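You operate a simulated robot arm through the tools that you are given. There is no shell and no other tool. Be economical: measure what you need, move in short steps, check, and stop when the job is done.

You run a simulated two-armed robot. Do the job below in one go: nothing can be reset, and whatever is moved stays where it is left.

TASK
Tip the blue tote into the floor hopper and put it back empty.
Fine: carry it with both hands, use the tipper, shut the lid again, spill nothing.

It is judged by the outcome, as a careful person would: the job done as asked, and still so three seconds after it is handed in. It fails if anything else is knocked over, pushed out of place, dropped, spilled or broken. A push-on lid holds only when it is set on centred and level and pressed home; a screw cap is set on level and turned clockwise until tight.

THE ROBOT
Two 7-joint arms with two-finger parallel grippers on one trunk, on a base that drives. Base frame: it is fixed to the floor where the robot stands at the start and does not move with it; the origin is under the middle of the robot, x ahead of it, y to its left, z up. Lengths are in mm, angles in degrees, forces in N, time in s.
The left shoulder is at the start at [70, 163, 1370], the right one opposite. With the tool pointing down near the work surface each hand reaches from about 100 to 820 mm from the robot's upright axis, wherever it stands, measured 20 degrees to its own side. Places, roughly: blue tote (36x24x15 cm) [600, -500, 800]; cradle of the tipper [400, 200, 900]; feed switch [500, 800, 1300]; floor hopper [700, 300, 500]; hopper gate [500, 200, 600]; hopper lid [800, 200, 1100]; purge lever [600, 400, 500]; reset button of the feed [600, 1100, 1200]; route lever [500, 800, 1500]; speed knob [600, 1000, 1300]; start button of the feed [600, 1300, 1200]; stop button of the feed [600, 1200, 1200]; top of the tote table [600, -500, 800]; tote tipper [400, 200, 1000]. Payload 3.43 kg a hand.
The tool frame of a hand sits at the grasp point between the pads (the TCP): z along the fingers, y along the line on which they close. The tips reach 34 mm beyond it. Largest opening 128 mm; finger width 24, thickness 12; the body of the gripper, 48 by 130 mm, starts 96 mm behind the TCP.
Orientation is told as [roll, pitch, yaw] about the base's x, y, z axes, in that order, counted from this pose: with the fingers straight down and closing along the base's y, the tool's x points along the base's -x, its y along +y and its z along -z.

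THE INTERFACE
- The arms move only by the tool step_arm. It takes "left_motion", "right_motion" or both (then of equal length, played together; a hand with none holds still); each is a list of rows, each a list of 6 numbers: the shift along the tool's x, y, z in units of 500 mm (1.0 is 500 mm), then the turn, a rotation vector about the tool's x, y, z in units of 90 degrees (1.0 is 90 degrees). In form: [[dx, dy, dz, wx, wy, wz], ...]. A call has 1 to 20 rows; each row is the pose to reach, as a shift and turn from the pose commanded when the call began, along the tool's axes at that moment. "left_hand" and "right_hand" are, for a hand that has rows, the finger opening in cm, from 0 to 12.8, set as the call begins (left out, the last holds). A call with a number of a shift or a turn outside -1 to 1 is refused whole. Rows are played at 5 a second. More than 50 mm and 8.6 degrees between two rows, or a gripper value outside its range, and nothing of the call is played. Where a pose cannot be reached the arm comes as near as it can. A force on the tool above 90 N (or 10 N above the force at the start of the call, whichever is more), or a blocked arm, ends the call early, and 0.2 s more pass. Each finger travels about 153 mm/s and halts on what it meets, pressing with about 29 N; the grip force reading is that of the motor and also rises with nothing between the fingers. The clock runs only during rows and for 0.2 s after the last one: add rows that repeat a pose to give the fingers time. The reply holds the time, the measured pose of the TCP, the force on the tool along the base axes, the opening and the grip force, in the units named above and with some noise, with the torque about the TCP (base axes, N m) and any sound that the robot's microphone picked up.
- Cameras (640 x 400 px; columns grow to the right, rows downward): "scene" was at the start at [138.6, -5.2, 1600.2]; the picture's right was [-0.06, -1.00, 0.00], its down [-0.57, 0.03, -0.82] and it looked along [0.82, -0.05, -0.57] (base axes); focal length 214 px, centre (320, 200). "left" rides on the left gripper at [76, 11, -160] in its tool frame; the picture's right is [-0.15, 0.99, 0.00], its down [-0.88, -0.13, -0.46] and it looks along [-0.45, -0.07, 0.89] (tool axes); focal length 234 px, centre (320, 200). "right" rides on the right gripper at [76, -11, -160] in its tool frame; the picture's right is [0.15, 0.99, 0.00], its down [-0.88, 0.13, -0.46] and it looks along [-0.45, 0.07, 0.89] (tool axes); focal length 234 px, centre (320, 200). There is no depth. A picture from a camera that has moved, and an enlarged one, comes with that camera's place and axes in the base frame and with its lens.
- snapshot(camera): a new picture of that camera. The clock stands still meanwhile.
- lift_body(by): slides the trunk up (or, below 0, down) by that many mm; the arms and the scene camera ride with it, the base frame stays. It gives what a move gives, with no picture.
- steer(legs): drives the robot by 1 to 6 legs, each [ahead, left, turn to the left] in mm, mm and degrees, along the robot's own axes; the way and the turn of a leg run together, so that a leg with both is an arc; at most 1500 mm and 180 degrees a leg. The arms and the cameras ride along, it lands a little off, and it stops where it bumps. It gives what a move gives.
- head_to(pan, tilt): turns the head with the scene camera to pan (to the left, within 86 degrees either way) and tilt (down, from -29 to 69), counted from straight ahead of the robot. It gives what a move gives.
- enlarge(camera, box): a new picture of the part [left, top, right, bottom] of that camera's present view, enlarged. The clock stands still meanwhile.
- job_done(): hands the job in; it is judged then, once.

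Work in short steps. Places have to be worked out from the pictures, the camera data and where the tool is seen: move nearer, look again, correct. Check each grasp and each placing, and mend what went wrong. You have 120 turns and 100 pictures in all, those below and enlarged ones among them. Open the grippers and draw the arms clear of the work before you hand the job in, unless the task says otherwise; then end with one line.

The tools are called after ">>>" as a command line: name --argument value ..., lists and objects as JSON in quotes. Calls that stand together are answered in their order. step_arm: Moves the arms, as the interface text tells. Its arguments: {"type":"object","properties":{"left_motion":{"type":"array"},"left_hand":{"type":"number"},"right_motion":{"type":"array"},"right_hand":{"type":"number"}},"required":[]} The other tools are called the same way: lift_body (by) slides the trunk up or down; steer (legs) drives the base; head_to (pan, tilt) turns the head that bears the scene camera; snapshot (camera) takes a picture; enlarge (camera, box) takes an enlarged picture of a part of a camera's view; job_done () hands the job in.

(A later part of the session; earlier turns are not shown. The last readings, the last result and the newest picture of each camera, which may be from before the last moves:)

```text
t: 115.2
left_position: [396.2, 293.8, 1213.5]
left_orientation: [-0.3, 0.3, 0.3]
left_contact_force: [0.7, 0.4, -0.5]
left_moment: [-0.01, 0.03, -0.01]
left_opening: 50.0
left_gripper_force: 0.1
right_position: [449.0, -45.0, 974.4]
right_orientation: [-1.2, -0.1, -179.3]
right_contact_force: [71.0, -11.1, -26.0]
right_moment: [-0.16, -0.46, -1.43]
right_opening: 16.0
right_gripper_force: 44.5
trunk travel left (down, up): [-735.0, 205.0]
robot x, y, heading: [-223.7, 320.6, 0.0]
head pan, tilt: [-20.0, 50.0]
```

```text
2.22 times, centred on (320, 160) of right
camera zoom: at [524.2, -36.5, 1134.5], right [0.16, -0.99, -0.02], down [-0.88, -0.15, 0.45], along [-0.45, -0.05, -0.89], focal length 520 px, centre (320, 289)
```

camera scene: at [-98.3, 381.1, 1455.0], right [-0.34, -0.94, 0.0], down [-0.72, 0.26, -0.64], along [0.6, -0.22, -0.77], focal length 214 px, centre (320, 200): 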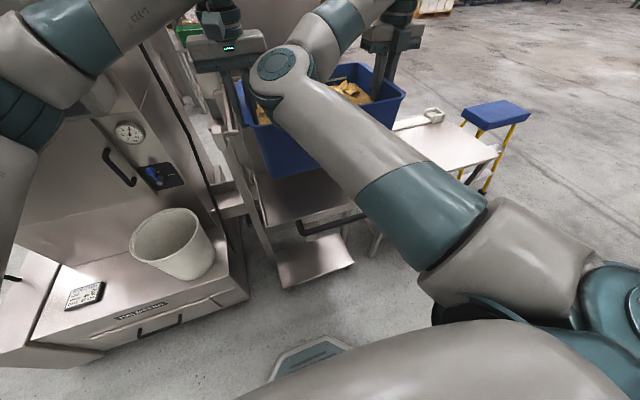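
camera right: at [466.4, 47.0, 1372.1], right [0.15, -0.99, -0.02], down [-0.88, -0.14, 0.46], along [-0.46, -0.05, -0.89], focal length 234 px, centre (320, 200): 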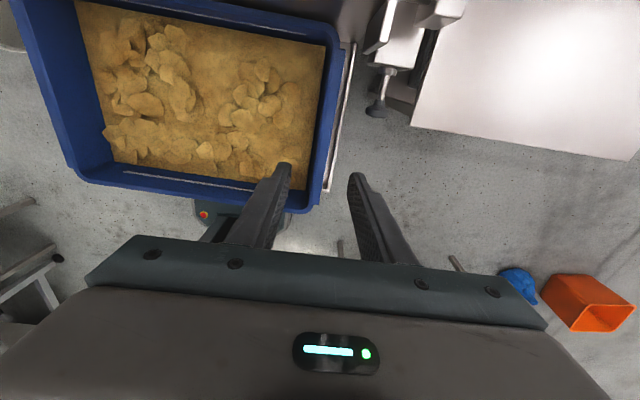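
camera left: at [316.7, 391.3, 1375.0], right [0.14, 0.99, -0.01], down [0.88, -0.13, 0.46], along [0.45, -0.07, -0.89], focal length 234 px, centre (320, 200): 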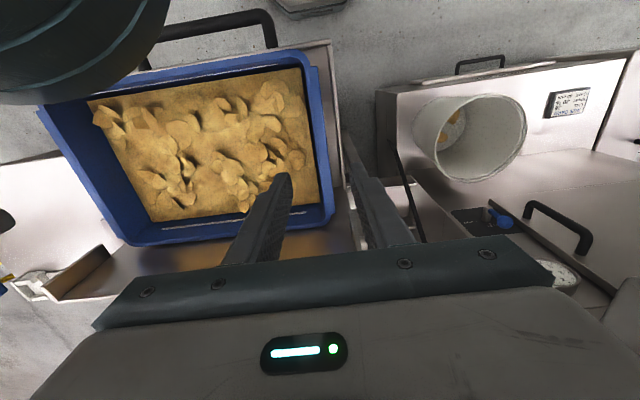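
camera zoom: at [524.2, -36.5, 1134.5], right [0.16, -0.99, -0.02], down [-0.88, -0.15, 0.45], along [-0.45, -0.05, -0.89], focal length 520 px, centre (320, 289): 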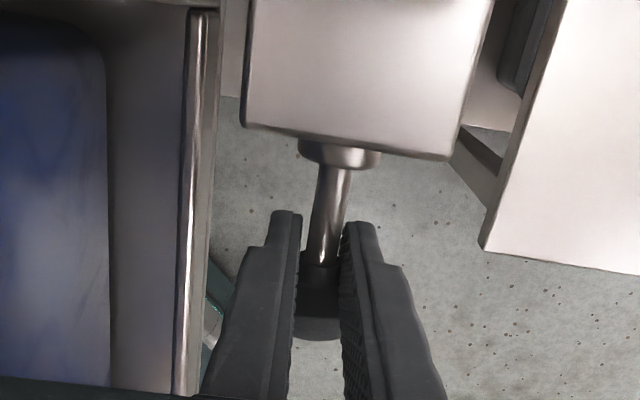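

The rod doesn't move even at 71 N, so it may be just a stop or damper, or need something else. I let it go, raise the right hand clear, and test the cradle handle with the left hand instead.

>>> step_arm --right_motion '[[0, 0, 0, 0, 0, 0], [0, 0, 0, 0, 0, 0], [-0.02, 0, -0.06, 0, 0, 0], [-0.04, 0, -0.14, 0, 0, 0], [-0.06, 0, -0.22, 0, 0, 0], [-0.06, 0.02, -0.3, 0, 0, 0], [-0.06, 0.08, -0.36, 0, 0, 0], [-0.06, 0.16, -0.4, 0, 0, 0], [-0.06, 0.24, -0.42, 0, 0, 0], [-0.06, 0.32, -0.42, 0, 0, 0], [-0.06, 0.4, -0.42, 0, 0, 0], [-0.06, 0.48, -0.42, 0, 0, 0], [-0.06, 0.56, -0.42, 0, 0, 0]]' --right_hand 6

>>> step_arm --left_motion '[[0.02, 0, -0.04, 0, 0, -0.083], [0.05, 0, -0.06, 0, 0, -0.167], [0.08, 0, -0.06, 0, 0, -0.25], [0.11, 0, -0.06, 0, 0, -0.333], [0.14, 0, -0.06, 0, 0, -0.417], [0.17, 0, -0.06, 0, 0, -0.5], [0.2, 0, -0.06, 0, 0, -0.583], [0.23, 0, -0.06, 0, 0, -0.667], [0.26, 0, -0.06, 0, 0, -0.75], [0.29, 0, -0.06, 0, 0, -0.833], [0.32, -0.03, -0.06, 0, 0, -0.917], [0.35, -0.06, -0.06, 0, 0, -1.0]]' --left_hand 7

>>> snapshot --camera "left"

>>> snapshot --camera "scene"

```text
t: 118.0
left_position: [390.1, 294.8, 1216.3]
left_orientation: [-0.2, 0.0, 0.1]
left_contact_force: [-0.5, -0.4, 0.1]
left_moment: [0.05, 0.03, 0.02]
left_opening: 50.0
left_gripper_force: 0.1
right_position: [413.3, -332.7, 1182.5]
right_orientation: [-1.1, -0.5, -179.5]
right_contact_force: [-0.2, -0.5, -0.4]
right_moment: [0.02, 0.01, -0.02]
right_opening: 60.1
right_gripper_force: 0.1
trunk travel left (down, up): [-735.0, 205.0]
robot x, y, heading: [-223.1, 325.2, 0.2]
head pan, tilt: [-20.0, 50.0]
```

```text
t: 120.7
left_position: [216.2, 266.1, 1246.3]
left_orientation: [0.1, 0.4, 90.4]
left_contact_force: [-0.3, 0.1, 0.2]
left_moment: [0.0, -0.02, 0.0]
left_opening: 70.3
left_gripper_force: 0.0
right_position: [412.9, -331.2, 1182.8]
right_orientation: [-1.2, -0.5, -179.6]
right_contact_force: [0.4, -0.3, -0.4]
right_moment: [-0.01, 0.01, -0.04]
right_opening: 59.9
right_gripper_force: 0.1
trunk travel left (down, up): [-735.0, 205.0]
robot x, y, heading: [-222.7, 324.6, 0.3]
head pan, tilt: [-20.0, 50.0]
```

```text
16 pictures are left
camera left: at [206.0, 190.0, 1406.4], right [-0.99, 0.14, 0.0], down [0.12, 0.88, 0.45], along [0.06, 0.45, -0.89], focal length 234 px, centre (320, 200)
```

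left: 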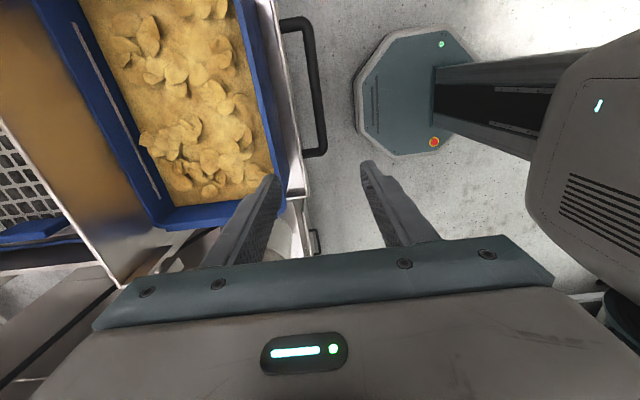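

```text
15 pictures are left
camera scene: at [-99.9, 295.9, 1463.2], right [-0.34, -0.94, 0.0], down [-0.72, 0.26, -0.64], along [0.6, -0.22, -0.77], focal length 214 px, centre (320, 200)
```

scene: 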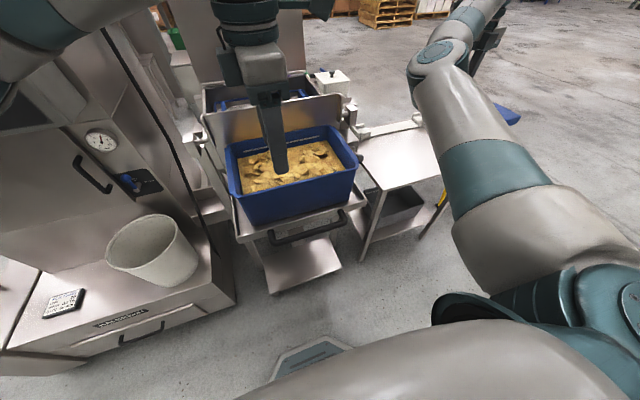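

The handle bar works out to x≈211, z≈950, y 109–292. I descend over it with a 4.5 cm opening.

>>> step_arm --left_motion '[[0.036, 0.004, 0.06, 0, 0, 0], [0.072, 0.008, 0.14, 0, 0, 0], [0.072, 0.008, 0.23, 0, 0, 0], [0.072, 0.008, 0.32, 0, 0, 0], [0.072, 0.008, 0.41, 0, 0, 0], [0.072, 0.008, 0.49, 0, 0, 0], [0.072, 0.008, 0.54, 0, 0, 0]]' --left_hand 4.5

>>> enlarge --camera "left" --box '[200, 70, 440, 250]'

```text
t: 122.2
left_position: [211.4, 228.4, 975.0]
left_orientation: [0.0, 0.4, 90.1]
left_contact_force: [-0.1, -0.3, 0.4]
left_moment: [0.0, -0.01, 0.01]
left_opening: 45.2
left_gripper_force: 0.1
right_position: [413.7, -331.3, 1182.6]
right_orientation: [-1.1, -0.5, -179.7]
right_contact_force: [-0.9, 0.4, -0.1]
right_moment: [-0.02, -0.01, -0.01]
right_opening: 59.8
right_gripper_force: 0.1
trunk travel left (down, up): [-735.0, 205.0]
robot x, y, heading: [-222.3, 324.6, 0.0]
head pan, tilt: [-20.0, 50.0]
```

```text
2.22 times, centred on (320, 160) of left
camera zoom: at [200.7, 153.0, 1135.3], right [-0.99, 0.14, 0.0], down [0.13, 0.88, 0.45], along [0.06, 0.44, -0.89], focal length 520 px, centre (320, 289)
```

zoom: 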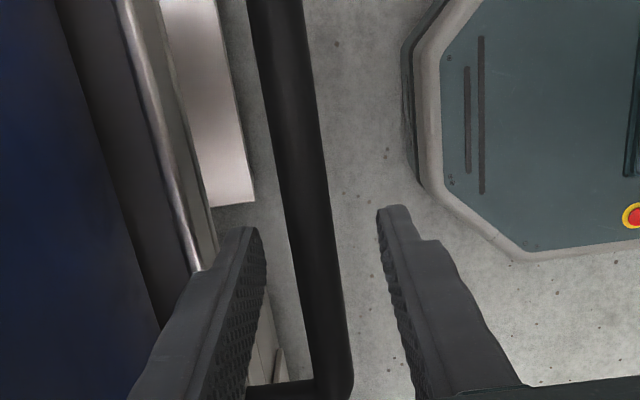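

Bar is between the fingers. I lower 20 mm more and close.

>>> step_arm --left_motion '[[0, 0, 0.02, 0, 0, 0], [0, 0, 0.04, 0, 0, 0]]'

>>> step_arm --left_motion '[[0, 0, 0, 0, 0, 0], [0, 0, 0, 0, 0, 0], [0, 0, 0, 0, 0, 0]]' --left_hand 0

>>> step_arm --left_motion '[[0, -0.004, -0.02, 0, 0, 0], [0, -0.012, -0.05, 0, 0, 0]]'

```text
t: 122.8
left_position: [211.7, 228.4, 955.5]
left_orientation: [0.0, 0.5, 90.2]
left_contact_force: [0.4, 0.1, -0.6]
left_moment: [-0.01, -0.01, 0.02]
left_opening: 44.8
left_gripper_force: 0.1
right_position: [412.8, -330.5, 1182.9]
right_orientation: [-1.1, -0.5, -179.6]
right_contact_force: [-0.2, 0.0, 0.4]
right_moment: [-0.01, 0.0, 0.0]
right_opening: 60.3
right_gripper_force: 0.0
trunk travel left (down, up): [-735.0, 205.0]
robot x, y, heading: [-223.9, 323.7, 0.0]
head pan, tilt: [-20.0, 50.0]
```

```text
t: 123.7
left_position: [214.7, 227.6, 956.6]
left_orientation: [-0.2, 0.4, 90.3]
left_contact_force: [20.1, -2.1, 7.7]
left_moment: [0.17, -0.84, -0.51]
left_opening: 19.7
left_gripper_force: 44.6
right_position: [416.0, -330.2, 1181.6]
right_orientation: [-1.1, -0.7, -179.6]
right_contact_force: [0.1, 0.0, 0.3]
right_moment: [0.01, -0.01, -0.02]
right_opening: 60.1
right_gripper_force: 0.1
trunk travel left (down, up): [-735.0, 205.0]
robot x, y, heading: [-219.1, 323.9, 0.0]
head pan, tilt: [-20.0, 50.0]
```

```text
t: 124.2
left_position: [205.9, 227.4, 980.6]
left_orientation: [0.5, 0.2, 89.7]
left_contact_force: [-42.8, 3.5, -25.6]
left_moment: [-0.13, 1.19, 0.45]
left_opening: 19.8
left_gripper_force: 45.2
right_position: [406.7, -331.0, 1185.7]
right_orientation: [-1.1, -0.2, -179.7]
right_contact_force: [0.3, -0.4, 0.3]
right_moment: [0.01, -0.01, 0.01]
right_opening: 60.3
right_gripper_force: 0.1
trunk travel left (down, up): [-735.0, 205.0]
robot x, y, heading: [-225.4, 322.8, 0.0]
head pan, tilt: [-20.0, 50.0]
```

The tipper isn't locked: it swings freely, with the handle first moving back toward me (pivot at about x 540, z 1088). I follow the proper arc slowly to 30°.

>>> step_arm --left_motion '[[0, 0.03, -0.02, 0, 0, 0], [0, 0.047, -0.069, 0, 0, 0], [0, 0.053, -0.1, 0, 0, 0], [0, 0.058, -0.13, 0, 0, 0], [0, 0.062, -0.16, 0, 0, 0], [0, 0.064, -0.191, 0, 0, 0], [0, 0.065, -0.222, 0, 0, 0], [0, 0.064, -0.253, 0, 0, 0], [0, 0.062, -0.284, 0, 0, 0], [0, 0.059, -0.315, 0, 0, 0]]'

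>>> snapshot --camera "scene"

```text
t: 126.5
left_position: [186.3, 227.3, 1139.1]
left_orientation: [-0.1, 0.3, 90.2]
left_contact_force: [-17.1, -2.9, -8.9]
left_moment: [-0.32, 0.55, -0.31]
left_opening: 19.4
left_gripper_force: 45.2
right_position: [410.8, -331.8, 1184.6]
right_orientation: [-1.1, -0.4, -179.7]
right_contact_force: [0.5, 0.6, 0.2]
right_moment: [-0.02, -0.01, 0.05]
right_opening: 59.9
right_gripper_force: 0.0
trunk travel left (down, up): [-735.0, 205.0]
robot x, y, heading: [-222.9, 323.1, 0.0]
head pan, tilt: [-20.0, 50.0]
```

```text
13 pictures are left
camera scene: at [-102.2, 296.1, 1463.4], right [-0.34, -0.94, 0.0], down [-0.72, 0.26, -0.64], along [0.61, -0.22, -0.77], focal length 214 px, centre (320, 200)
```

scene: 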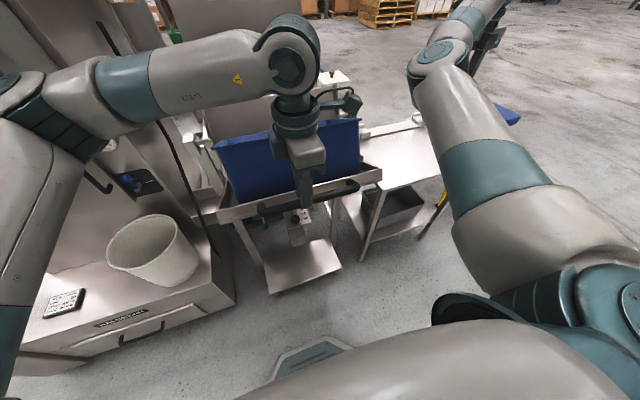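

Tilting smoothly with the tote in place. I continue along the arc to 80°.

>>> step_arm --left_motion '[[0, -0.01, -0.061, 0, 0, 0], [0, -0.026, -0.121, 0, 0, 0], [0, -0.046, -0.179, 0, 0, 0], [0, -0.072, -0.236, 0, 0, 0], [0, -0.103, -0.289, 0, 0, 0], [0, -0.138, -0.34, 0, 0, 0], [0, -0.177, -0.388, 0, 0, 0], [0, -0.221, -0.432, 0, 0, 0], [0, -0.268, -0.472, 0, 0, 0], [0, -0.318, -0.508, 0, 0, 0]]'

>>> snapshot --camera "scene"

```text
t: 128.7
left_position: [349.9, 229.5, 1390.6]
left_orientation: [0.0, 0.3, 90.3]
left_contact_force: [-0.5, -0.2, 0.9]
left_moment: [-0.04, 0.01, 0.03]
left_opening: 0.2
left_gripper_force: 33.2
right_position: [413.6, -331.7, 1182.0]
right_orientation: [-1.1, -0.5, -179.6]
right_contact_force: [-0.7, -0.7, 0.6]
right_moment: [-0.02, 0.04, 0.01]
right_opening: 59.9
right_gripper_force: 0.0
trunk travel left (down, up): [-735.0, 205.0]
robot x, y, heading: [-221.9, 326.1, -0.1]
head pan, tilt: [-20.0, 50.0]
```

```text
12 pictures are left
camera scene: at [-99.4, 296.3, 1463.1], right [-0.34, -0.94, 0.0], down [-0.72, 0.26, -0.64], along [0.6, -0.22, -0.77], focal length 214 px, centre (320, 200)
```

scene: 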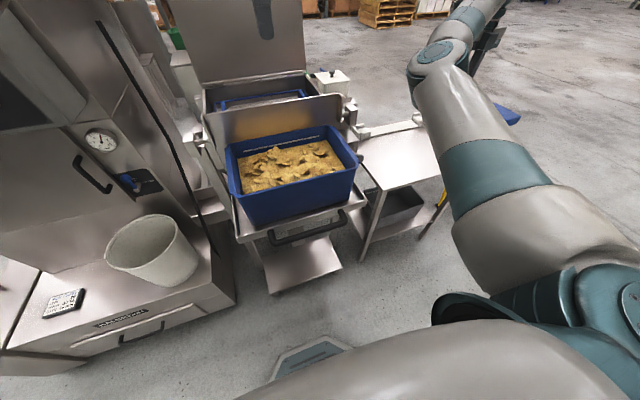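

The grip slipped off: as it tilted, the inner fingertip jammed on the plate edge, and the cradle settled back with nothing spilled. I go back and regrip the bar higher up with only the fingertips.

>>> step_arm --left_motion '[[0, 0.09, 0.0, 0, 0, 0], [0, 0.18, 0.0, 0, 0, 0], [0, 0.276, 0.0, 0, 0, 0], [0, 0.276, 0.09, 0, 0, 0], [0, 0.276, 0.18, 0, 0, 0], [0, 0.276, 0.27, 0, 0, 0], [0, 0.276, 0.36, 0, 0, 0], [0, 0.276, 0.45, 0, 0, 0], [0, 0.276, 0.54, 0, 0, 0], [0, 0.276, 0.63, 0, 0, 0], [0, 0.276, 0.71, 0, 0, 0], [0, 0.276, 0.77, 0, 0, 0], [0, 0.276, 0.82, 0, 0, 0]]' --left_hand 4.5

>>> enlarge --camera "left" --box '[200, 70, 440, 250]'

```text
t: 131.4
left_position: [210.2, 227.5, 981.3]
left_orientation: [0.1, 0.5, 90.3]
left_contact_force: [-0.2, -0.2, -0.6]
left_moment: [0.0, 0.0, -0.01]
left_opening: 44.9
left_gripper_force: 0.0
right_position: [415.2, -331.6, 1182.4]
right_orientation: [-1.2, -0.5, -179.6]
right_contact_force: [0.5, -0.1, 0.4]
right_moment: [-0.01, -0.02, 0.0]
right_opening: 60.1
right_gripper_force: 0.1
trunk travel left (down, up): [-735.0, 205.0]
robot x, y, heading: [-222.5, 323.3, -0.2]
head pan, tilt: [-20.0, 50.0]
```

```text
2.22 times, centred on (320, 160) of left
camera zoom: at [200.3, 152.4, 1141.4], right [-0.99, 0.14, 0.0], down [0.13, 0.88, 0.45], along [0.06, 0.44, -0.89], focal length 520 px, centre (320, 289)
```

zoom: 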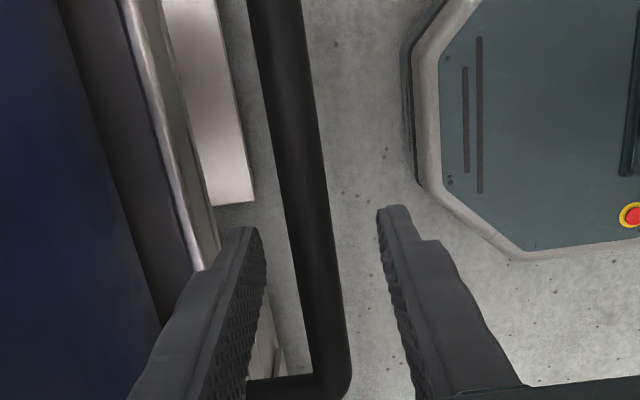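

The first rise was fine at low speed, so the second stretch was probably too fast for its damping. I lower 26 mm, regrip, and repeat the arc at half speed.

>>> step_arm --left_motion '[[0, -0.002, 0.025, 0, 0, 0], [0, -0.004, 0.05, 0, 0, 0]]'

>>> step_arm --left_motion '[[0, 0, 0, 0, 0, 0], [0, 0, 0, 0, 0, 0], [0, 0, 0, 0, 0, 0]]' --left_hand 0

>>> step_arm --left_motion '[[0, 0.012, -0.029, 0, 0, 0], [0, 0.023, -0.058, 0, 0, 0], [0, 0.032, -0.088, 0, 0, 0], [0, 0.04, -0.118, 0, 0, 0], [0, 0.047, -0.148, 0, 0, 0], [0, 0.053, -0.179, 0, 0, 0], [0, 0.057, -0.21, 0, 0, 0], [0, 0.06, -0.241, 0, 0, 0], [0, 0.061, -0.272, 0, 0, 0], [0, 0.061, -0.304, 0, 0, 0], [0, 0.06, -0.335, 0, 0, 0], [0, 0.057, -0.366, 0, 0, 0], [0, 0.053, -0.397, 0, 0, 0], [0, 0.048, -0.428, 0, 0, 0]]'

```text
t: 132.1
left_position: [212.6, 227.7, 957.4]
left_orientation: [0.0, 0.5, 90.2]
left_contact_force: [-0.1, -0.3, -0.7]
left_moment: [0.01, -0.01, 0.01]
left_opening: 44.9
left_gripper_force: 0.2
right_position: [414.0, -331.2, 1182.9]
right_orientation: [-1.1, -0.5, -179.6]
right_contact_force: [0.2, -0.1, 0.6]
right_moment: [0.02, -0.02, 0.04]
right_opening: 59.8
right_gripper_force: 0.0
trunk travel left (down, up): [-735.0, 205.0]
robot x, y, heading: [-223.4, 324.8, -0.1]
head pan, tilt: [-20.0, 50.0]
```

```text
t: 132.8
left_position: [215.0, 228.4, 956.0]
left_orientation: [-0.1, 0.5, 90.2]
left_contact_force: [19.9, -2.8, 6.7]
left_moment: [0.06, -0.79, -0.56]
left_opening: 19.9
left_gripper_force: 44.6
right_position: [415.6, -331.0, 1183.4]
right_orientation: [-1.1, -0.6, -179.6]
right_contact_force: [0.4, -0.2, 0.6]
right_moment: [0.0, -0.01, 0.02]
right_opening: 60.0
right_gripper_force: 0.0
trunk travel left (down, up): [-735.0, 205.0]
robot x, y, heading: [-219.6, 328.0, -0.1]
head pan, tilt: [-20.0, 50.0]
```

```text
t: 135.8
left_position: [192.0, 228.2, 1170.8]
left_orientation: [0.2, 0.3, 90.3]
left_contact_force: [15.9, -0.2, -12.4]
left_moment: [0.05, -0.62, -0.32]
left_opening: 19.8
left_gripper_force: 45.0
right_position: [416.1, -330.2, 1180.7]
right_orientation: [-1.3, -0.7, -179.5]
right_contact_force: [-0.7, 0.6, -0.4]
right_moment: [0.02, 0.01, 0.04]
right_opening: 60.3
right_gripper_force: 0.0
trunk travel left (down, up): [-735.0, 205.0]
robot x, y, heading: [-223.4, 319.3, 0.1]
head pan, tilt: [-20.0, 50.0]
```

Steady at 35° with small forces. Next, slowly to 60°.

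>>> step_arm --left_motion '[[0, -0.015, -0.03, 0, 0, 0], [0, -0.023, -0.061, 0, 0, 0], [0, -0.032, -0.09, 0, 0, 0], [0, -0.043, -0.12, 0, 0, 0], [0, -0.055, -0.149, 0, 0, 0], [0, -0.068, -0.177, 0, 0, 0], [0, -0.082, -0.205, 0, 0, 0], [0, -0.097, -0.232, 0, 0, 0], [0, -0.114, -0.258, 0, 0, 0], [0, -0.132, -0.284, 0, 0, 0]]'

>>> snapshot --camera "scene"

```text
t: 138.1
left_position: [253.9, 231.1, 1314.4]
left_orientation: [0.0, 0.4, 90.2]
left_contact_force: [0.1, 0.3, -0.6]
left_moment: [0.0, -0.01, -0.02]
left_opening: 0.0
left_gripper_force: 32.9
right_position: [413.6, -331.2, 1182.7]
right_orientation: [-1.1, -0.5, -179.6]
right_contact_force: [0.1, 0.8, 0.5]
right_moment: [0.01, -0.02, 0.04]
right_opening: 60.1
right_gripper_force: 0.0
trunk travel left (down, up): [-735.0, 205.0]
robot x, y, heading: [-221.3, 321.4, 0.3]
head pan, tilt: [-20.0, 50.0]
```

```text
10 pictures are left
camera scene: at [-99.4, 297.3, 1463.2], right [-0.34, -0.94, 0.0], down [-0.72, 0.26, -0.64], along [0.6, -0.22, -0.77], focal length 214 px, centre (320, 200)
```

scene: 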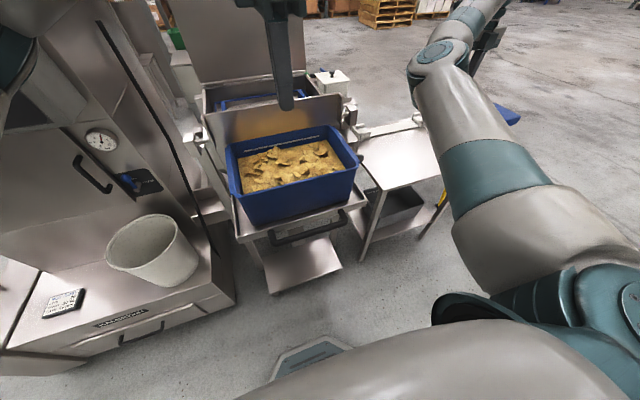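

It slipped again past 35°: most likely the thick part of the inner finger jams in the narrow gap as the bar turns. I'll find the bar's exact height by touching it with closed fingertips, then grip it with just the tips.

>>> step_arm --left_motion '[[0, 0.082, 0, 0, 0, 0], [0, 0.082, 0.09, 0, 0, 0], [0, 0.082, 0.18, 0, 0, 0], [0, 0.082, 0.27, 0, 0, 0], [0, 0.082, 0.36, 0, 0, 0], [0, 0.082, 0.45, 0, 0, 0], [0, 0.082, 0.54, 0, 0, 0], [0, 0.082, 0.6, 0, 0, 0], [0, 0.082, 0.63, 0, 0, 0], [0, 0.082, 0.65, 0, 0, 0], [0, 0.082, 0.66, 0, 0, 0]]'

```text
t: 140.4
left_position: [212.8, 228.3, 982.9]
left_orientation: [0.0, 0.4, 90.2]
left_contact_force: [-0.9, -0.6, -0.5]
left_moment: [0.03, -0.01, 0.02]
left_opening: 0.0
left_gripper_force: 33.4
right_position: [413.8, -331.3, 1183.4]
right_orientation: [-1.1, -0.6, -179.6]
right_contact_force: [-0.4, -0.4, 0.7]
right_moment: [0.02, -0.02, -0.02]
right_opening: 60.1
right_gripper_force: 0.1
trunk travel left (down, up): [-735.0, 205.0]
robot x, y, heading: [-220.8, 321.0, 0.0]
head pan, tilt: [-20.0, 50.0]
```

No contact yet; a little lower.

>>> step_arm --left_motion '[[0, 0, 0.012, 0, 0, 0], [0, 0, 0.024, 0, 0, 0], [0, 0, 0.036, 0, 0, 0]]'

```text
t: 141.2
left_position: [213.4, 227.3, 969.0]
left_orientation: [-0.3, 0.6, 90.3]
left_contact_force: [4.7, 1.6, 29.1]
left_moment: [0.41, -0.22, -0.26]
left_opening: 0.2
left_gripper_force: 33.2
right_position: [411.6, -330.0, 1185.1]
right_orientation: [-1.1, -0.4, -179.6]
right_contact_force: [0.5, -0.4, 1.4]
right_moment: [0.02, -0.01, 0.01]
right_opening: 60.0
right_gripper_force: 0.1
trunk travel left (down, up): [-735.0, 205.0]
robot x, y, heading: [-225.3, 323.2, 0.3]
head pan, tilt: [-20.0, 50.0]
```

Contact puts the bar centre at z≈925, so earlier I only held it by the last 3 mm. I open, lower to z≈940 and grip it properly.

>>> step_arm --left_motion '[[0, 0, -0.02, 0, 0, 0], [0, 0, -0.02, 0, 0, 0], [0, 0, -0.02, 0, 0, 0], [0, 0, 0.02, 0, 0, 0], [0, 0, 0.048, 0, 0, 0]]' --left_hand 4.5

>>> step_arm --left_motion '[[0, 0, 0, 0, 0, 0], [0, 0, 0, 0, 0, 0], [0, 0, 0, 0, 0, 0]]' --left_hand 0

>>> step_arm --left_motion '[[0, 0.012, -0.029, 0, 0, 0], [0, 0.023, -0.058, 0, 0, 0], [0, 0.032, -0.088, 0, 0, 0], [0, 0.04, -0.118, 0, 0, 0], [0, 0.047, -0.148, 0, 0, 0], [0, 0.053, -0.179, 0, 0, 0], [0, 0.057, -0.21, 0, 0, 0], [0, 0.06, -0.241, 0, 0, 0], [0, 0.061, -0.272, 0, 0, 0], [0, 0.061, -0.304, 0, 0, 0], [0, 0.06, -0.335, 0, 0, 0], [0, 0.056, -0.366, 0, 0, 0], [0, 0.05, -0.397, 0, 0, 0], [0, 0.043, -0.428, 0, 0, 0], [0, 0.036, -0.458, 0, 0, 0], [0, 0.027, -0.488, 0, 0, 0], [0, 0.017, -0.518, 0, 0, 0], [0, 0.006, -0.547, 0, 0, 0]]'

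```text
t: 142.4
left_position: [212.9, 227.3, 941.3]
left_orientation: [0.0, 0.3, 90.3]
left_contact_force: [-0.2, 0.3, -0.4]
left_moment: [-0.03, -0.01, -0.03]
left_opening: 45.4
left_gripper_force: 0.0
right_position: [413.8, -331.6, 1183.6]
right_orientation: [-1.1, -0.5, -179.6]
right_contact_force: [0.5, 0.1, 0.5]
right_moment: [0.02, -0.02, -0.02]
right_opening: 60.2
right_gripper_force: 0.1
trunk travel left (down, up): [-735.0, 205.0]
robot x, y, heading: [-224.8, 325.6, -0.0]
head pan, tilt: [-20.0, 50.0]
```

```text
t: 143.2
left_position: [216.1, 227.5, 941.6]
left_orientation: [0.0, 0.3, 90.3]
left_contact_force: [11.0, -0.6, 6.7]
left_moment: [0.28, -0.3, -0.44]
left_opening: 19.7
left_gripper_force: 45.6
right_position: [414.7, -330.7, 1183.6]
right_orientation: [-1.1, -0.6, -179.6]
right_contact_force: [0.6, -0.6, -0.3]
right_moment: [-0.02, 0.0, -0.02]
right_opening: 60.1
right_gripper_force: 0.0
trunk travel left (down, up): [-735.0, 205.0]
robot x, y, heading: [-218.7, 323.5, -0.0]
head pan, tilt: [-20.0, 50.0]
```

```text
t: 147.1
left_position: [206.8, 228.9, 1216.4]
left_orientation: [0.0, 0.3, 90.2]
left_contact_force: [-16.7, -8.2, -4.3]
left_moment: [-0.19, 0.29, -0.17]
left_opening: 19.7
left_gripper_force: 45.0
right_position: [412.1, -332.0, 1182.5]
right_orientation: [-1.2, -0.4, -179.6]
right_contact_force: [-0.6, -0.2, 0.1]
right_moment: [-0.04, -0.03, -0.03]
right_opening: 60.4
right_gripper_force: 0.1
trunk travel left (down, up): [-735.0, 205.0]
robot x, y, heading: [-223.6, 322.1, 0.1]
head pan, tilt: [-20.0, 50.0]
```

Holding firmly at 45°. Slowly on to 85°.

>>> step_arm --left_motion '[[0, -0.004, -0.029, 0, 0, 0], [0, -0.017, -0.057, 0, 0, 0], [0, -0.032, -0.085, 0, 0, 0], [0, -0.047, -0.112, 0, 0, 0], [0, -0.064, -0.138, 0, 0, 0], [0, -0.082, -0.164, 0, 0, 0], [0, -0.101, -0.189, 0, 0, 0], [0, -0.121, -0.213, 0, 0, 0], [0, -0.142, -0.236, 0, 0, 0], [0, -0.164, -0.258, 0, 0, 0], [0, -0.187, -0.279, 0, 0, 0], [0, -0.211, -0.299, 0, 0, 0], [0, -0.235, -0.318, 0, 0, 0], [0, -0.261, -0.336, 0, 0, 0], [0, -0.287, -0.353, 0, 0, 0], [0, -0.314, -0.369, 0, 0, 0]]'

>>> snapshot --camera "scene"

```text
t: 150.4
left_position: [357.6, 229.8, 1404.7]
left_orientation: [-0.3, 0.4, 90.2]
left_contact_force: [-22.4, -12.2, 30.1]
left_moment: [-0.11, 0.54, -0.57]
left_opening: 19.7
left_gripper_force: 44.8
right_position: [405.6, -333.0, 1186.8]
right_orientation: [-1.1, -0.1, -179.7]
right_contact_force: [0.0, 0.4, -0.8]
right_moment: [-0.03, -0.02, 0.07]
right_opening: 59.9
right_gripper_force: 0.1
trunk travel left (down, up): [-735.0, 205.0]
robot x, y, heading: [-221.9, 326.1, 0.1]
head pan, tilt: [-20.0, 50.0]
```

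```text
9 pictures are left
camera scene: at [-108.0, 294.5, 1464.0], right [-0.34, -0.94, 0.0], down [-0.72, 0.26, -0.65], along [0.61, -0.22, -0.76], focal length 214 px, centre (320, 200)
```

scene: 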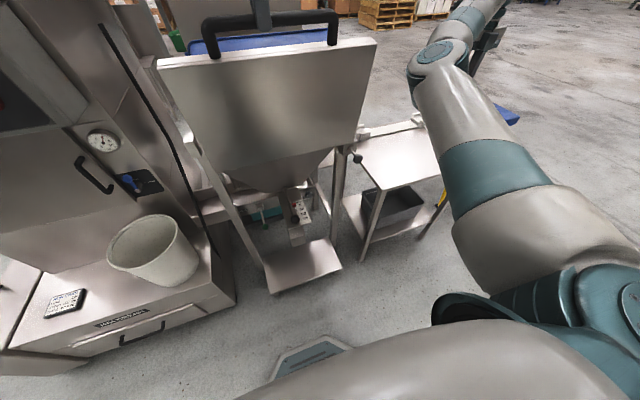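

Now at ~81°, gripping well, chips starting to face the hopper. The left arm would run out of reach, so I continue the arc with small base-forward and trunk-up steps, arms frozen.

>>> steer --legs '[[28, 0, 0]]'

>>> lift_body --by 17

>>> steer --legs '[[35, 0, 0]]'

>>> lift_body --by 15

```text
t: 151.3
left_position: [394.6, 233.2, 1399.2]
left_orientation: [0.1, 0.2, 90.4]
left_contact_force: [-8.1, 0.1, 11.6]
left_moment: [0.24, 0.16, -0.27]
left_opening: 19.5
left_gripper_force: 44.7
right_position: [441.2, -329.1, 1182.5]
right_orientation: [-1.1, -0.4, -179.5]
right_contact_force: [0.0, 0.0, -0.1]
right_moment: [-0.02, 0.02, 0.02]
right_opening: 59.8
right_gripper_force: 0.1
trunk travel left (down, up): [-735.0, 205.0]
robot x, y, heading: [-193.6, 321.4, 0.2]
head pan, tilt: [-20.0, 50.0]
```

```text
t: 151.9
left_position: [406.5, 233.4, 1411.5]
left_orientation: [0.4, 0.1, 90.5]
left_contact_force: [19.2, 0.9, -33.4]
left_moment: [-0.03, 0.03, -0.92]
left_opening: 19.8
left_gripper_force: 45.0
right_position: [448.4, -330.5, 1196.0]
right_orientation: [-1.3, -0.9, -179.5]
right_contact_force: [0.1, -0.5, 0.1]
right_moment: [0.02, -0.01, 0.03]
right_opening: 59.9
right_gripper_force: 0.1
trunk travel left (down, up): [-752.0, 188.0]
robot x, y, heading: [-190.9, 322.6, 0.1]
head pan, tilt: [-20.0, 50.0]
```

```text
t: 152.8
left_position: [425.3, 232.8, 1420.1]
left_orientation: [-0.2, 0.3, 90.4]
left_contact_force: [-9.7, -1.6, 26.8]
left_moment: [-0.37, 0.13, -0.43]
left_opening: 19.5
left_gripper_force: 44.6
right_position: [472.8, -329.9, 1203.4]
right_orientation: [-1.1, -0.3, -179.6]
right_contact_force: [0.0, -1.2, -0.4]
right_moment: [-0.05, 0.04, 0.02]
right_opening: 60.0
right_gripper_force: 0.0
trunk travel left (down, up): [-752.0, 188.0]
robot x, y, heading: [-159.5, 321.9, -0.1]
head pan, tilt: [-20.0, 50.0]
```

```text
t: 153.4
left_position: [439.0, 233.0, 1426.7]
left_orientation: [0.5, 0.1, 90.5]
left_contact_force: [16.2, 1.3, -32.7]
left_moment: [-0.02, -0.05, -0.93]
left_opening: 19.6
left_gripper_force: 45.2
right_position: [484.4, -329.5, 1209.9]
right_orientation: [-1.2, -1.0, -179.5]
right_contact_force: [0.5, -0.4, 0.3]
right_moment: [-0.01, 0.02, -0.01]
right_opening: 59.7
right_gripper_force: 0.1
trunk travel left (down, up): [-767.0, 173.0]
robot x, y, heading: [-159.8, 327.4, 0.5]
head pan, tilt: [-20.0, 50.0]
```

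It follows well; slightly less lift is needed. I continue.

>>> steer --legs '[[40, 0, -0.3]]'

>>> lift_body --by 6

>>> steer --legs '[[40, 0, 0]]'

>>> snapshot --camera "scene"

```text
t: 154.3
left_position: [464.6, 232.2, 1436.1]
left_orientation: [-0.1, 0.4, 90.1]
left_contact_force: [-6.0, 5.7, 26.4]
left_moment: [0.17, 0.19, 0.07]
left_opening: 19.6
left_gripper_force: 45.3
right_position: [512.1, -332.8, 1217.7]
right_orientation: [-1.1, -0.3, -179.9]
right_contact_force: [0.1, -0.1, 0.1]
right_moment: [-0.04, 0.05, 0.02]
right_opening: 59.9
right_gripper_force: 0.0
trunk travel left (down, up): [-767.0, 173.0]
robot x, y, heading: [-123.0, 326.5, -0.0]
head pan, tilt: [-20.0, 50.0]
```

```text
t: 154.8
left_position: [471.6, 232.1, 1437.2]
left_orientation: [0.3, 0.4, 90.2]
left_contact_force: [5.4, 6.1, -17.1]
left_moment: [-0.96, -0.08, -0.25]
left_opening: 19.9
left_gripper_force: 44.8
right_position: [516.3, -331.8, 1219.7]
right_orientation: [-1.0, -0.7, -179.8]
right_contact_force: [0.0, -0.4, -0.6]
right_moment: [0.0, 0.02, 0.02]
right_opening: 60.1
right_gripper_force: 0.1
trunk travel left (down, up): [-773.0, 167.0]
robot x, y, heading: [-123.1, 324.9, -0.2]
head pan, tilt: [-20.0, 50.0]
```

```text
t: 155.8
left_position: [472.2, 228.7, 1445.4]
left_orientation: [1.2, -0.2, 88.4]
left_contact_force: [-33.6, 5.6, 10.7]
left_moment: [0.04, 0.77, 0.94]
left_opening: 19.8
left_gripper_force: 44.5
right_position: [534.3, -330.8, 1225.9]
right_orientation: [-1.0, -0.2, -179.7]
right_contact_force: [0.6, 0.3, -0.3]
right_moment: [0.01, 0.01, 0.0]
right_opening: 60.0
right_gripper_force: 0.1
trunk travel left (down, up): [-773.0, 167.0]
robot x, y, heading: [-91.0, 322.0, -0.1]
head pan, tilt: [-20.0, 50.0]
stopped in leg 1: the force on the tool passed its limit at 98 N (the readings are from after the stop); the commanded pose is now the measured one
```

```text
8 pictures are left
camera scene: at [21.4, 299.9, 1502.3], right [-0.34, -0.94, 0.0], down [-0.72, 0.26, -0.65], along [0.61, -0.22, -0.76], focal length 214 px, centre (320, 200)
```

scene: 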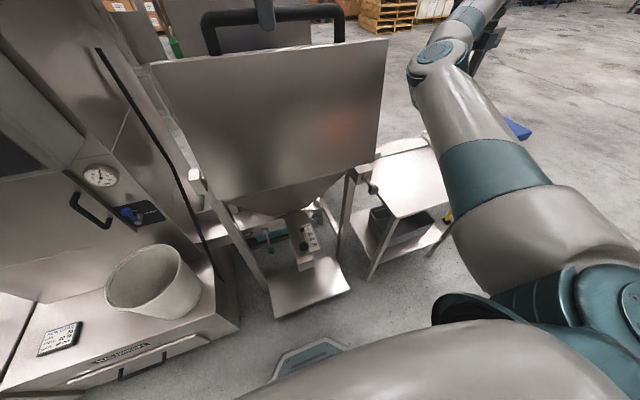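

The cradle met a stop near 101°. I look with the left camera at what has poured.

>>> snapshot --camera "left"

```text
7 pictures are left
camera left: at [462.4, 152.0, 1605.7], right [-0.98, 0.17, 0.02], down [0.16, 0.87, 0.46], along [0.06, 0.45, -0.89], focal length 234 px, centre (320, 200)
```

left: 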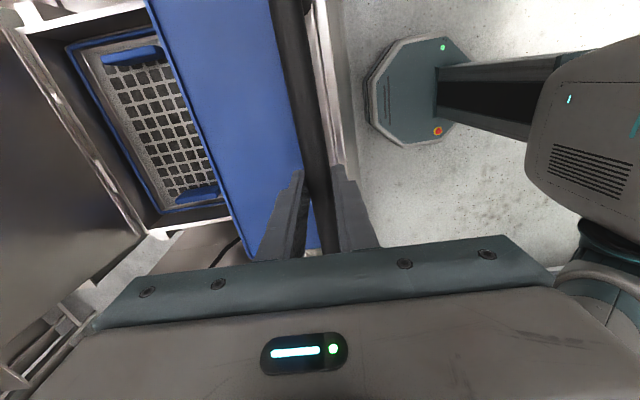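

The tote rests on its side at the stop, and the grate seems free. I wait a moment for the contents to run out before reversing.

>>> step_arm --left_motion '[[0, 0, 0, 0, 0, 0], [0, 0, 0, 0, 0, 0], [0, 0, 0, 0, 0, 0], [0, 0, 0, 0, 0, 0], [0, 0, 0, 0, 0, 0], [0, 0, 0, 0, 0, 0], [0, 0, 0, 0, 0, 0], [0, 0, 0, 0, 0, 0], [0, 0, 0, 0, 0, 0], [0, 0, 0, 0, 0, 0], [0, 0, 0, 0, 0, 0], [0, 0, 0, 0, 0, 0], [0, 0, 0, 0, 0, 0], [0, 0, 0, 0, 0, 0], [0, 0, 0, 0, 0, 0]]'

>>> head_to --pan -10 --tilt 38

>>> enlarge --camera "left" --box '[0, 0, 320, 250]'

```text
t: 158.9
left_position: [471.8, 227.3, 1446.1]
left_orientation: [0.8, -0.1, 88.7]
left_contact_force: [-35.3, 6.1, 24.6]
left_moment: [0.22, 0.62, 1.07]
left_opening: 20.0
left_gripper_force: 44.7
right_position: [530.1, -331.1, 1227.6]
right_orientation: [-1.0, 0.0, -179.8]
right_contact_force: [-0.8, 1.1, -0.7]
right_moment: [-0.02, 0.01, 0.01]
right_opening: 60.0
right_gripper_force: 0.1
trunk travel left (down, up): [-773.0, 167.0]
robot x, y, heading: [-91.4, 322.9, -0.1]
head pan, tilt: [-20.0, 50.0]
```

```text
t: 159.7
left_position: [471.6, 228.7, 1445.8]
left_orientation: [0.8, 0.0, 88.7]
left_contact_force: [-34.6, 5.6, 26.3]
left_moment: [0.18, 0.64, 1.09]
left_opening: 20.1
left_gripper_force: 44.5
right_position: [529.5, -333.2, 1228.8]
right_orientation: [-1.0, 0.0, -179.8]
right_contact_force: [-0.9, 0.2, 0.0]
right_moment: [0.02, 0.04, -0.02]
right_opening: 60.1
right_gripper_force: 0.0
trunk travel left (down, up): [-773.0, 167.0]
robot x, y, heading: [-93.5, 328.0, -0.3]
head pan, tilt: [-10.0, 38.0]
```

```text
1.60 times, centred on (160, 125) of left
camera zoom: at [461.8, 152.0, 1605.6], right [-0.99, 0.17, 0.01], down [0.16, 0.88, 0.46], along [0.07, 0.45, -0.89], focal length 375 px, centre (576, 320)
```

zoom: 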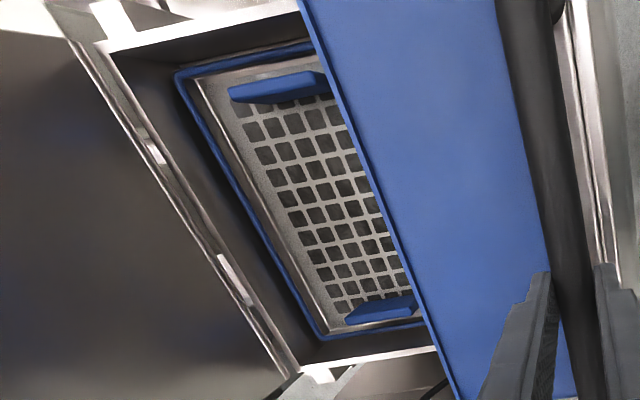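

I can't see chips from here, so I lower the cradle along the same arc, slowly, to ~55° and look into the tote.

>>> step_arm --left_motion '[[0, 0.037, 0.006, 0, 0, 0], [0, 0.068, 0.015, 0, 0, 0], [0, 0.098, 0.026, 0, 0, 0], [0, 0.128, 0.039, 0, 0, 0], [0, 0.158, 0.053, 0, 0, 0], [0, 0.187, 0.067, 0, 0, 0], [0, 0.214, 0.084, 0, 0, 0], [0, 0.242, 0.101, 0, 0, 0], [0, 0.268, 0.12, 0, 0, 0], [0, 0.295, 0.139, 0, 0, 0], [0, 0.319, 0.161, 0, 0, 0], [0, 0.344, 0.182, 0, 0, 0], [0, 0.366, 0.205, 0, 0, 0], [0, 0.389, 0.229, 0, 0, 0], [0, 0.409, 0.254, 0, 0, 0], [0, 0.429, 0.279, 0, 0, 0], [0, 0.448, 0.306, 0, 0, 0], [0, 0.466, 0.333, 0, 0, 0]]'

>>> snapshot --camera "left"

```text
t: 163.5
left_position: [247.5, 228.4, 1279.6]
left_orientation: [1.1, -0.4, 88.6]
left_contact_force: [-3.5, -14.5, 1.6]
left_moment: [-0.32, -0.03, 1.03]
left_opening: 20.1
left_gripper_force: 45.2
right_position: [539.8, -335.8, 1220.2]
right_orientation: [-1.3, -0.5, -179.8]
right_contact_force: [0.0, -0.3, -1.2]
right_moment: [-0.02, 0.0, 0.05]
right_opening: 59.8
right_gripper_force: 0.0
trunk travel left (down, up): [-773.0, 167.0]
robot x, y, heading: [-92.1, 324.7, -0.4]
head pan, tilt: [-10.0, 38.0]
```

```text
5 pictures are left
camera left: at [239.2, 151.9, 1439.1], right [-0.99, 0.17, 0.02], down [0.16, 0.87, 0.46], along [0.06, 0.45, -0.89], focal length 234 px, centre (320, 200)
```

left: 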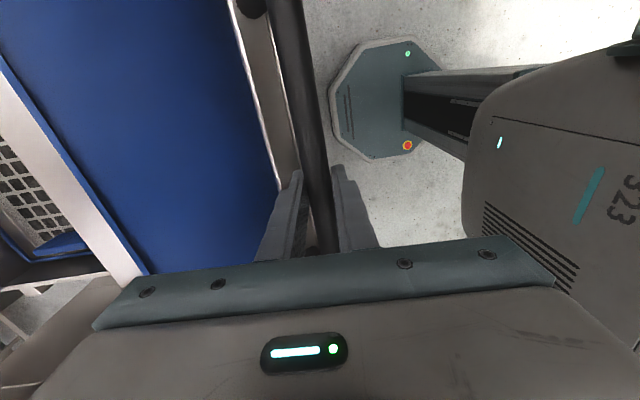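

No chips visible yet from this angle. I lower on to 20° and look into the tote.

>>> step_arm --left_motion '[[0, 0.012, 0.028, 0, 0, 0], [0, 0.023, 0.057, 0, 0, 0], [0, 0.037, 0.086, 0, 0, 0], [0, 0.049, 0.116, 0, 0, 0], [0, 0.06, 0.147, 0, 0, 0], [0, 0.07, 0.178, 0, 0, 0], [0, 0.079, 0.21, 0, 0, 0], [0, 0.086, 0.241, 0, 0, 0], [0, 0.092, 0.273, 0, 0, 0], [0, 0.096, 0.305, 0, 0, 0], [0, 0.099, 0.338, 0, 0, 0], [0, 0.1, 0.37, 0, 0, 0], [0, 0.1, 0.403, 0, 0, 0], [0, 0.099, 0.435, 0, 0, 0]]'

>>> snapshot --camera "left"

```text
t: 166.5
left_position: [185.3, 230.6, 1064.3]
left_orientation: [1.3, 0.0, 88.5]
left_contact_force: [-38.9, -20.9, -5.0]
left_moment: [0.04, 0.03, 1.16]
left_opening: 20.1
left_gripper_force: 45.0
right_position: [533.9, -337.2, 1221.8]
right_orientation: [-1.3, -0.2, -179.8]
right_contact_force: [-0.8, -0.4, 0.4]
right_moment: [0.02, -0.02, 0.02]
right_opening: 60.1
right_gripper_force: 0.1
trunk travel left (down, up): [-773.0, 167.0]
robot x, y, heading: [-94.0, 326.8, -0.3]
head pan, tilt: [-10.0, 38.0]
```

```text
4 pictures are left
camera left: at [176.8, 154.3, 1224.2], right [-0.99, 0.17, 0.02], down [0.16, 0.88, 0.46], along [0.06, 0.45, -0.89], focal length 234 px, centre (320, 200)
```

left: 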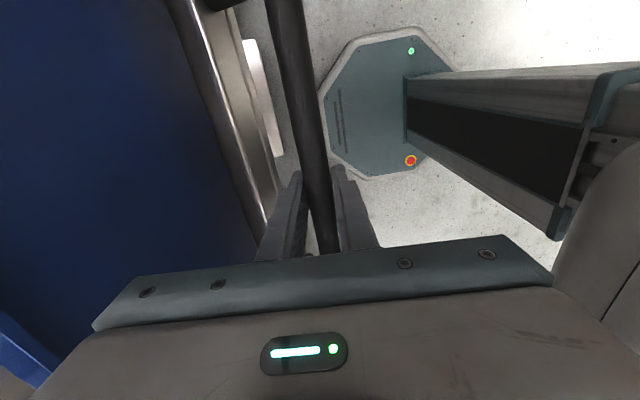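

The tote has settled against the wall. I finish lowering to the rest position.

>>> step_arm --left_motion '[[0, 0.01, 0.01, 0, 0, 0], [0, 0.012, 0.033, 0, 0, 0], [0, 0.009, 0.065, 0, 0, 0], [0, 0.004, 0.097, 0, 0, 0], [0, -0.003, 0.128, 0, 0, 0], [0, -0.011, 0.159, 0, 0, 0], [0, -0.021, 0.19, 0, 0, 0], [0, -0.033, 0.22, 0, 0, 0], [0, -0.045, 0.247, 0, 0, 0], [0, -0.045, 0.247, 0, 0, 0]]'

>>> step_arm --left_motion '[[0, 0, 0, 0, 0, 0], [0, 0, 0, 0, 0, 0], [0, 0, -0.06, 0, 0, 0], [0, 0, -0.14, 0, 0, 0], [0, 0, -0.23, 0, 0, 0], [0, 0, -0.32, 0, 0, 0], [0, 0, -0.41, 0, 0, 0], [0, 0, -0.5, 0, 0, 0]]' --left_hand 5

>>> snapshot --camera "scene"

```text
t: 168.7
left_position: [210.5, 233.5, 938.5]
left_orientation: [1.3, -0.4, 88.6]
left_contact_force: [-27.3, -7.0, -18.2]
left_moment: [0.05, -0.03, 1.04]
left_opening: 20.2
left_gripper_force: 44.4
right_position: [537.1, -334.9, 1220.6]
right_orientation: [-1.2, -0.5, -179.8]
right_contact_force: [0.2, -0.3, -0.5]
right_moment: [-0.01, 0.01, 0.03]
right_opening: 60.0
right_gripper_force: 0.0
trunk travel left (down, up): [-773.0, 167.0]
robot x, y, heading: [-90.0, 329.5, -0.1]
head pan, tilt: [-10.0, 38.0]
```

```text
t: 170.5
left_position: [215.7, 233.7, 1191.0]
left_orientation: [1.2, -0.2, 88.7]
left_contact_force: [0.5, 0.2, 0.5]
left_moment: [0.01, -0.03, 0.0]
left_opening: 50.1
left_gripper_force: 0.1
right_position: [538.8, -333.5, 1221.8]
right_orientation: [-1.1, -0.4, -179.8]
right_contact_force: [0.5, -0.2, 0.4]
right_moment: [0.03, -0.01, -0.01]
right_opening: 60.2
right_gripper_force: 0.1
trunk travel left (down, up): [-773.0, 167.0]
robot x, y, heading: [-92.2, 323.0, -0.1]
head pan, tilt: [-10.0, 38.0]
```

```text
3 pictures are left
camera scene: at [42.0, 308.1, 1518.3], right [-0.18, -0.98, 0.0], down [-0.61, 0.11, -0.79], along [0.78, -0.14, -0.62], focal length 214 px, centre (320, 200)
```

scene: 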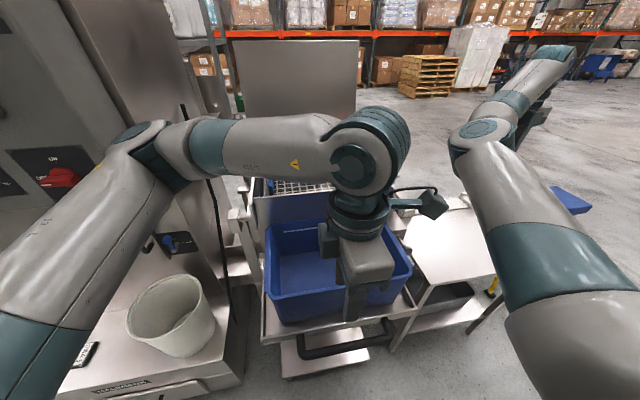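

The tote is empty and the cradle is down. The tote now sits against the wall, centre about (432,197). I bring the left hand back to yaw 0 and then the right hand in, as they were for carrying.

>>> step_arm --left_motion '[[-0.011, -0.049, -0.007, 0, 0, 0.082], [-0.023, -0.098, -0.013, 0, 0, 0.164], [-0.034, -0.148, -0.02, 0, 0, 0.246], [-0.045, -0.197, -0.026, 0, 0, 0.328], [-0.057, -0.246, -0.033, 0, 0, 0.41], [-0.068, -0.295, -0.039, -0.005, 0, 0.492], [-0.079, -0.345, -0.046, -0.007, 0, 0.574], [-0.091, -0.394, -0.052, -0.01, 0, 0.656], [-0.102, -0.443, -0.06, -0.01, 0, 0.738], [-0.113, -0.492, -0.07, -0.01, 0, 0.82], [-0.125, -0.542, -0.078, -0.01, 0, 0.902], [-0.136, -0.591, -0.078, -0.01, 0, 0.985]]' --left_hand 6

>>> step_arm --right_motion '[[-0.01, -0.08, 0, 0, 0, 0], [-0.02, -0.16, 0, 0, 0, 0], [-0.03, -0.24, 0, 0, 0, 0], [-0.04, -0.32, 0, 0, 0, 0], [-0.05, -0.4, 0, 0, 0, 0], [-0.052, -0.48, -0.008, 0, 0, 0], [-0.052, -0.576, -0.016, 0, 0, 0]]' --right_hand 6

```text
t: 173.1
left_position: [516.2, 295.1, 1221.6]
left_orientation: [0.8, 1.8, 0.1]
left_contact_force: [-0.3, 0.4, -0.3]
left_moment: [0.0, 0.05, -0.01]
left_opening: 60.0
left_gripper_force: 0.1
right_position: [540.5, -333.9, 1221.1]
right_orientation: [-1.0, -0.4, -179.9]
right_contact_force: [0.8, 0.3, 0.1]
right_moment: [0.01, 0.01, 0.01]
right_opening: 60.2
right_gripper_force: 0.2
trunk travel left (down, up): [-773.0, 167.0]
robot x, y, heading: [-96.6, 322.7, -0.3]
head pan, tilt: [-10.0, 38.0]
```

```text
t: 174.7
left_position: [514.1, 297.7, 1222.1]
left_orientation: [0.8, 1.9, 0.0]
left_contact_force: [1.1, 0.3, 0.2]
left_moment: [0.0, -0.01, 0.0]
left_opening: 60.0
left_gripper_force: 0.1
right_position: [514.4, -44.7, 1235.2]
right_orientation: [-1.0, -0.6, -179.9]
right_contact_force: [-0.4, -0.3, 0.4]
right_moment: [-0.03, -0.03, 0.02]
right_opening: 60.0
right_gripper_force: 0.0
trunk travel left (down, up): [-773.0, 167.0]
robot x, y, heading: [-91.7, 326.6, 0.0]
head pan, tilt: [-10.0, 38.0]
```

Both hands are in place. I level them, drive to above the tote ends, and lower to just above the rim for a check.

>>> step_arm --left_motion '[[0, 0, 0, 0.009, -0.021, 0], [0, 0, 0, 0.009, -0.021, 0]]' --right_motion '[[0, 0, 0.02, 0, 0, 0], [0, 0, 0.026, 0, 0, 0]]'

>>> steer --legs '[[-82, 71, 0]]'

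>>> lift_body --by -145

>>> snapshot --camera "left"

```text
t: 175.3
left_position: [515.5, 295.9, 1221.9]
left_orientation: [-0.1, 0.0, 0.2]
left_contact_force: [-0.4, 0.6, -0.4]
left_moment: [0.0, 0.0, 0.0]
left_opening: 60.0
left_gripper_force: 0.2
right_position: [513.5, -44.8, 1222.9]
right_orientation: [-1.1, -0.4, -179.8]
right_contact_force: [0.4, -0.6, 0.3]
right_moment: [-0.02, 0.01, -0.01]
right_opening: 60.0
right_gripper_force: 0.1
trunk travel left (down, up): [-773.0, 167.0]
robot x, y, heading: [-95.2, 323.3, -0.7]
head pan, tilt: [-10.0, 38.0]
```

```text
t: 176.5
left_position: [435.3, 363.1, 1219.5]
left_orientation: [0.0, -0.1, 0.0]
left_contact_force: [0.1, 0.3, 0.3]
left_moment: [0.02, 0.01, 0.02]
left_opening: 60.2
left_gripper_force: 0.0
right_position: [434.3, 22.3, 1220.7]
right_orientation: [-1.1, -0.6, -179.9]
right_contact_force: [-0.1, -0.3, 0.1]
right_moment: [0.0, 0.01, 0.0]
right_opening: 60.0
right_gripper_force: 0.0
trunk travel left (down, up): [-773.0, 167.0]
robot x, y, heading: [-169.8, 394.4, -0.2]
head pan, tilt: [-10.0, 38.0]
```

```text
t: 178.2
left_position: [434.8, 364.6, 1076.7]
left_orientation: [0.0, -0.2, 0.0]
left_contact_force: [0.4, -0.1, 0.3]
left_moment: [0.01, 0.01, 0.0]
left_opening: 60.0
left_gripper_force: 0.0
right_position: [433.3, 22.8, 1075.7]
right_orientation: [-1.1, -0.5, -179.9]
right_contact_force: [-0.1, -0.5, -0.5]
right_moment: [-0.01, 0.01, -0.01]
right_opening: 59.9
right_gripper_force: 0.2
trunk travel left (down, up): [-628.0, 312.0]
robot x, y, heading: [-172.6, 394.3, -0.1]
head pan, tilt: [-10.0, 38.0]
```

```text
2 pictures are left
camera left: at [359.5, 375.5, 1235.8], right [0.15, 0.99, 0.0], down [0.88, -0.13, 0.46], along [0.45, -0.07, -0.89], focal length 234 px, centre (320, 200)
```

left: 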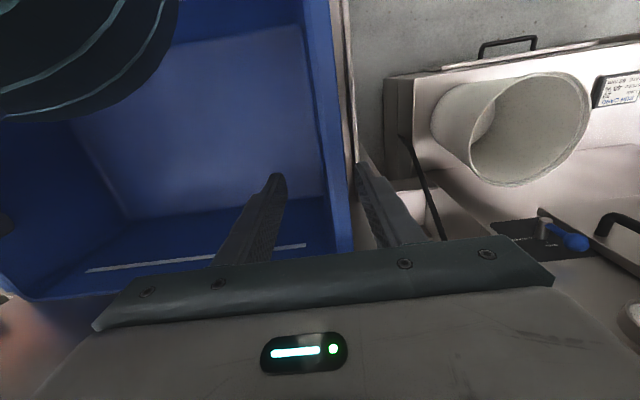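

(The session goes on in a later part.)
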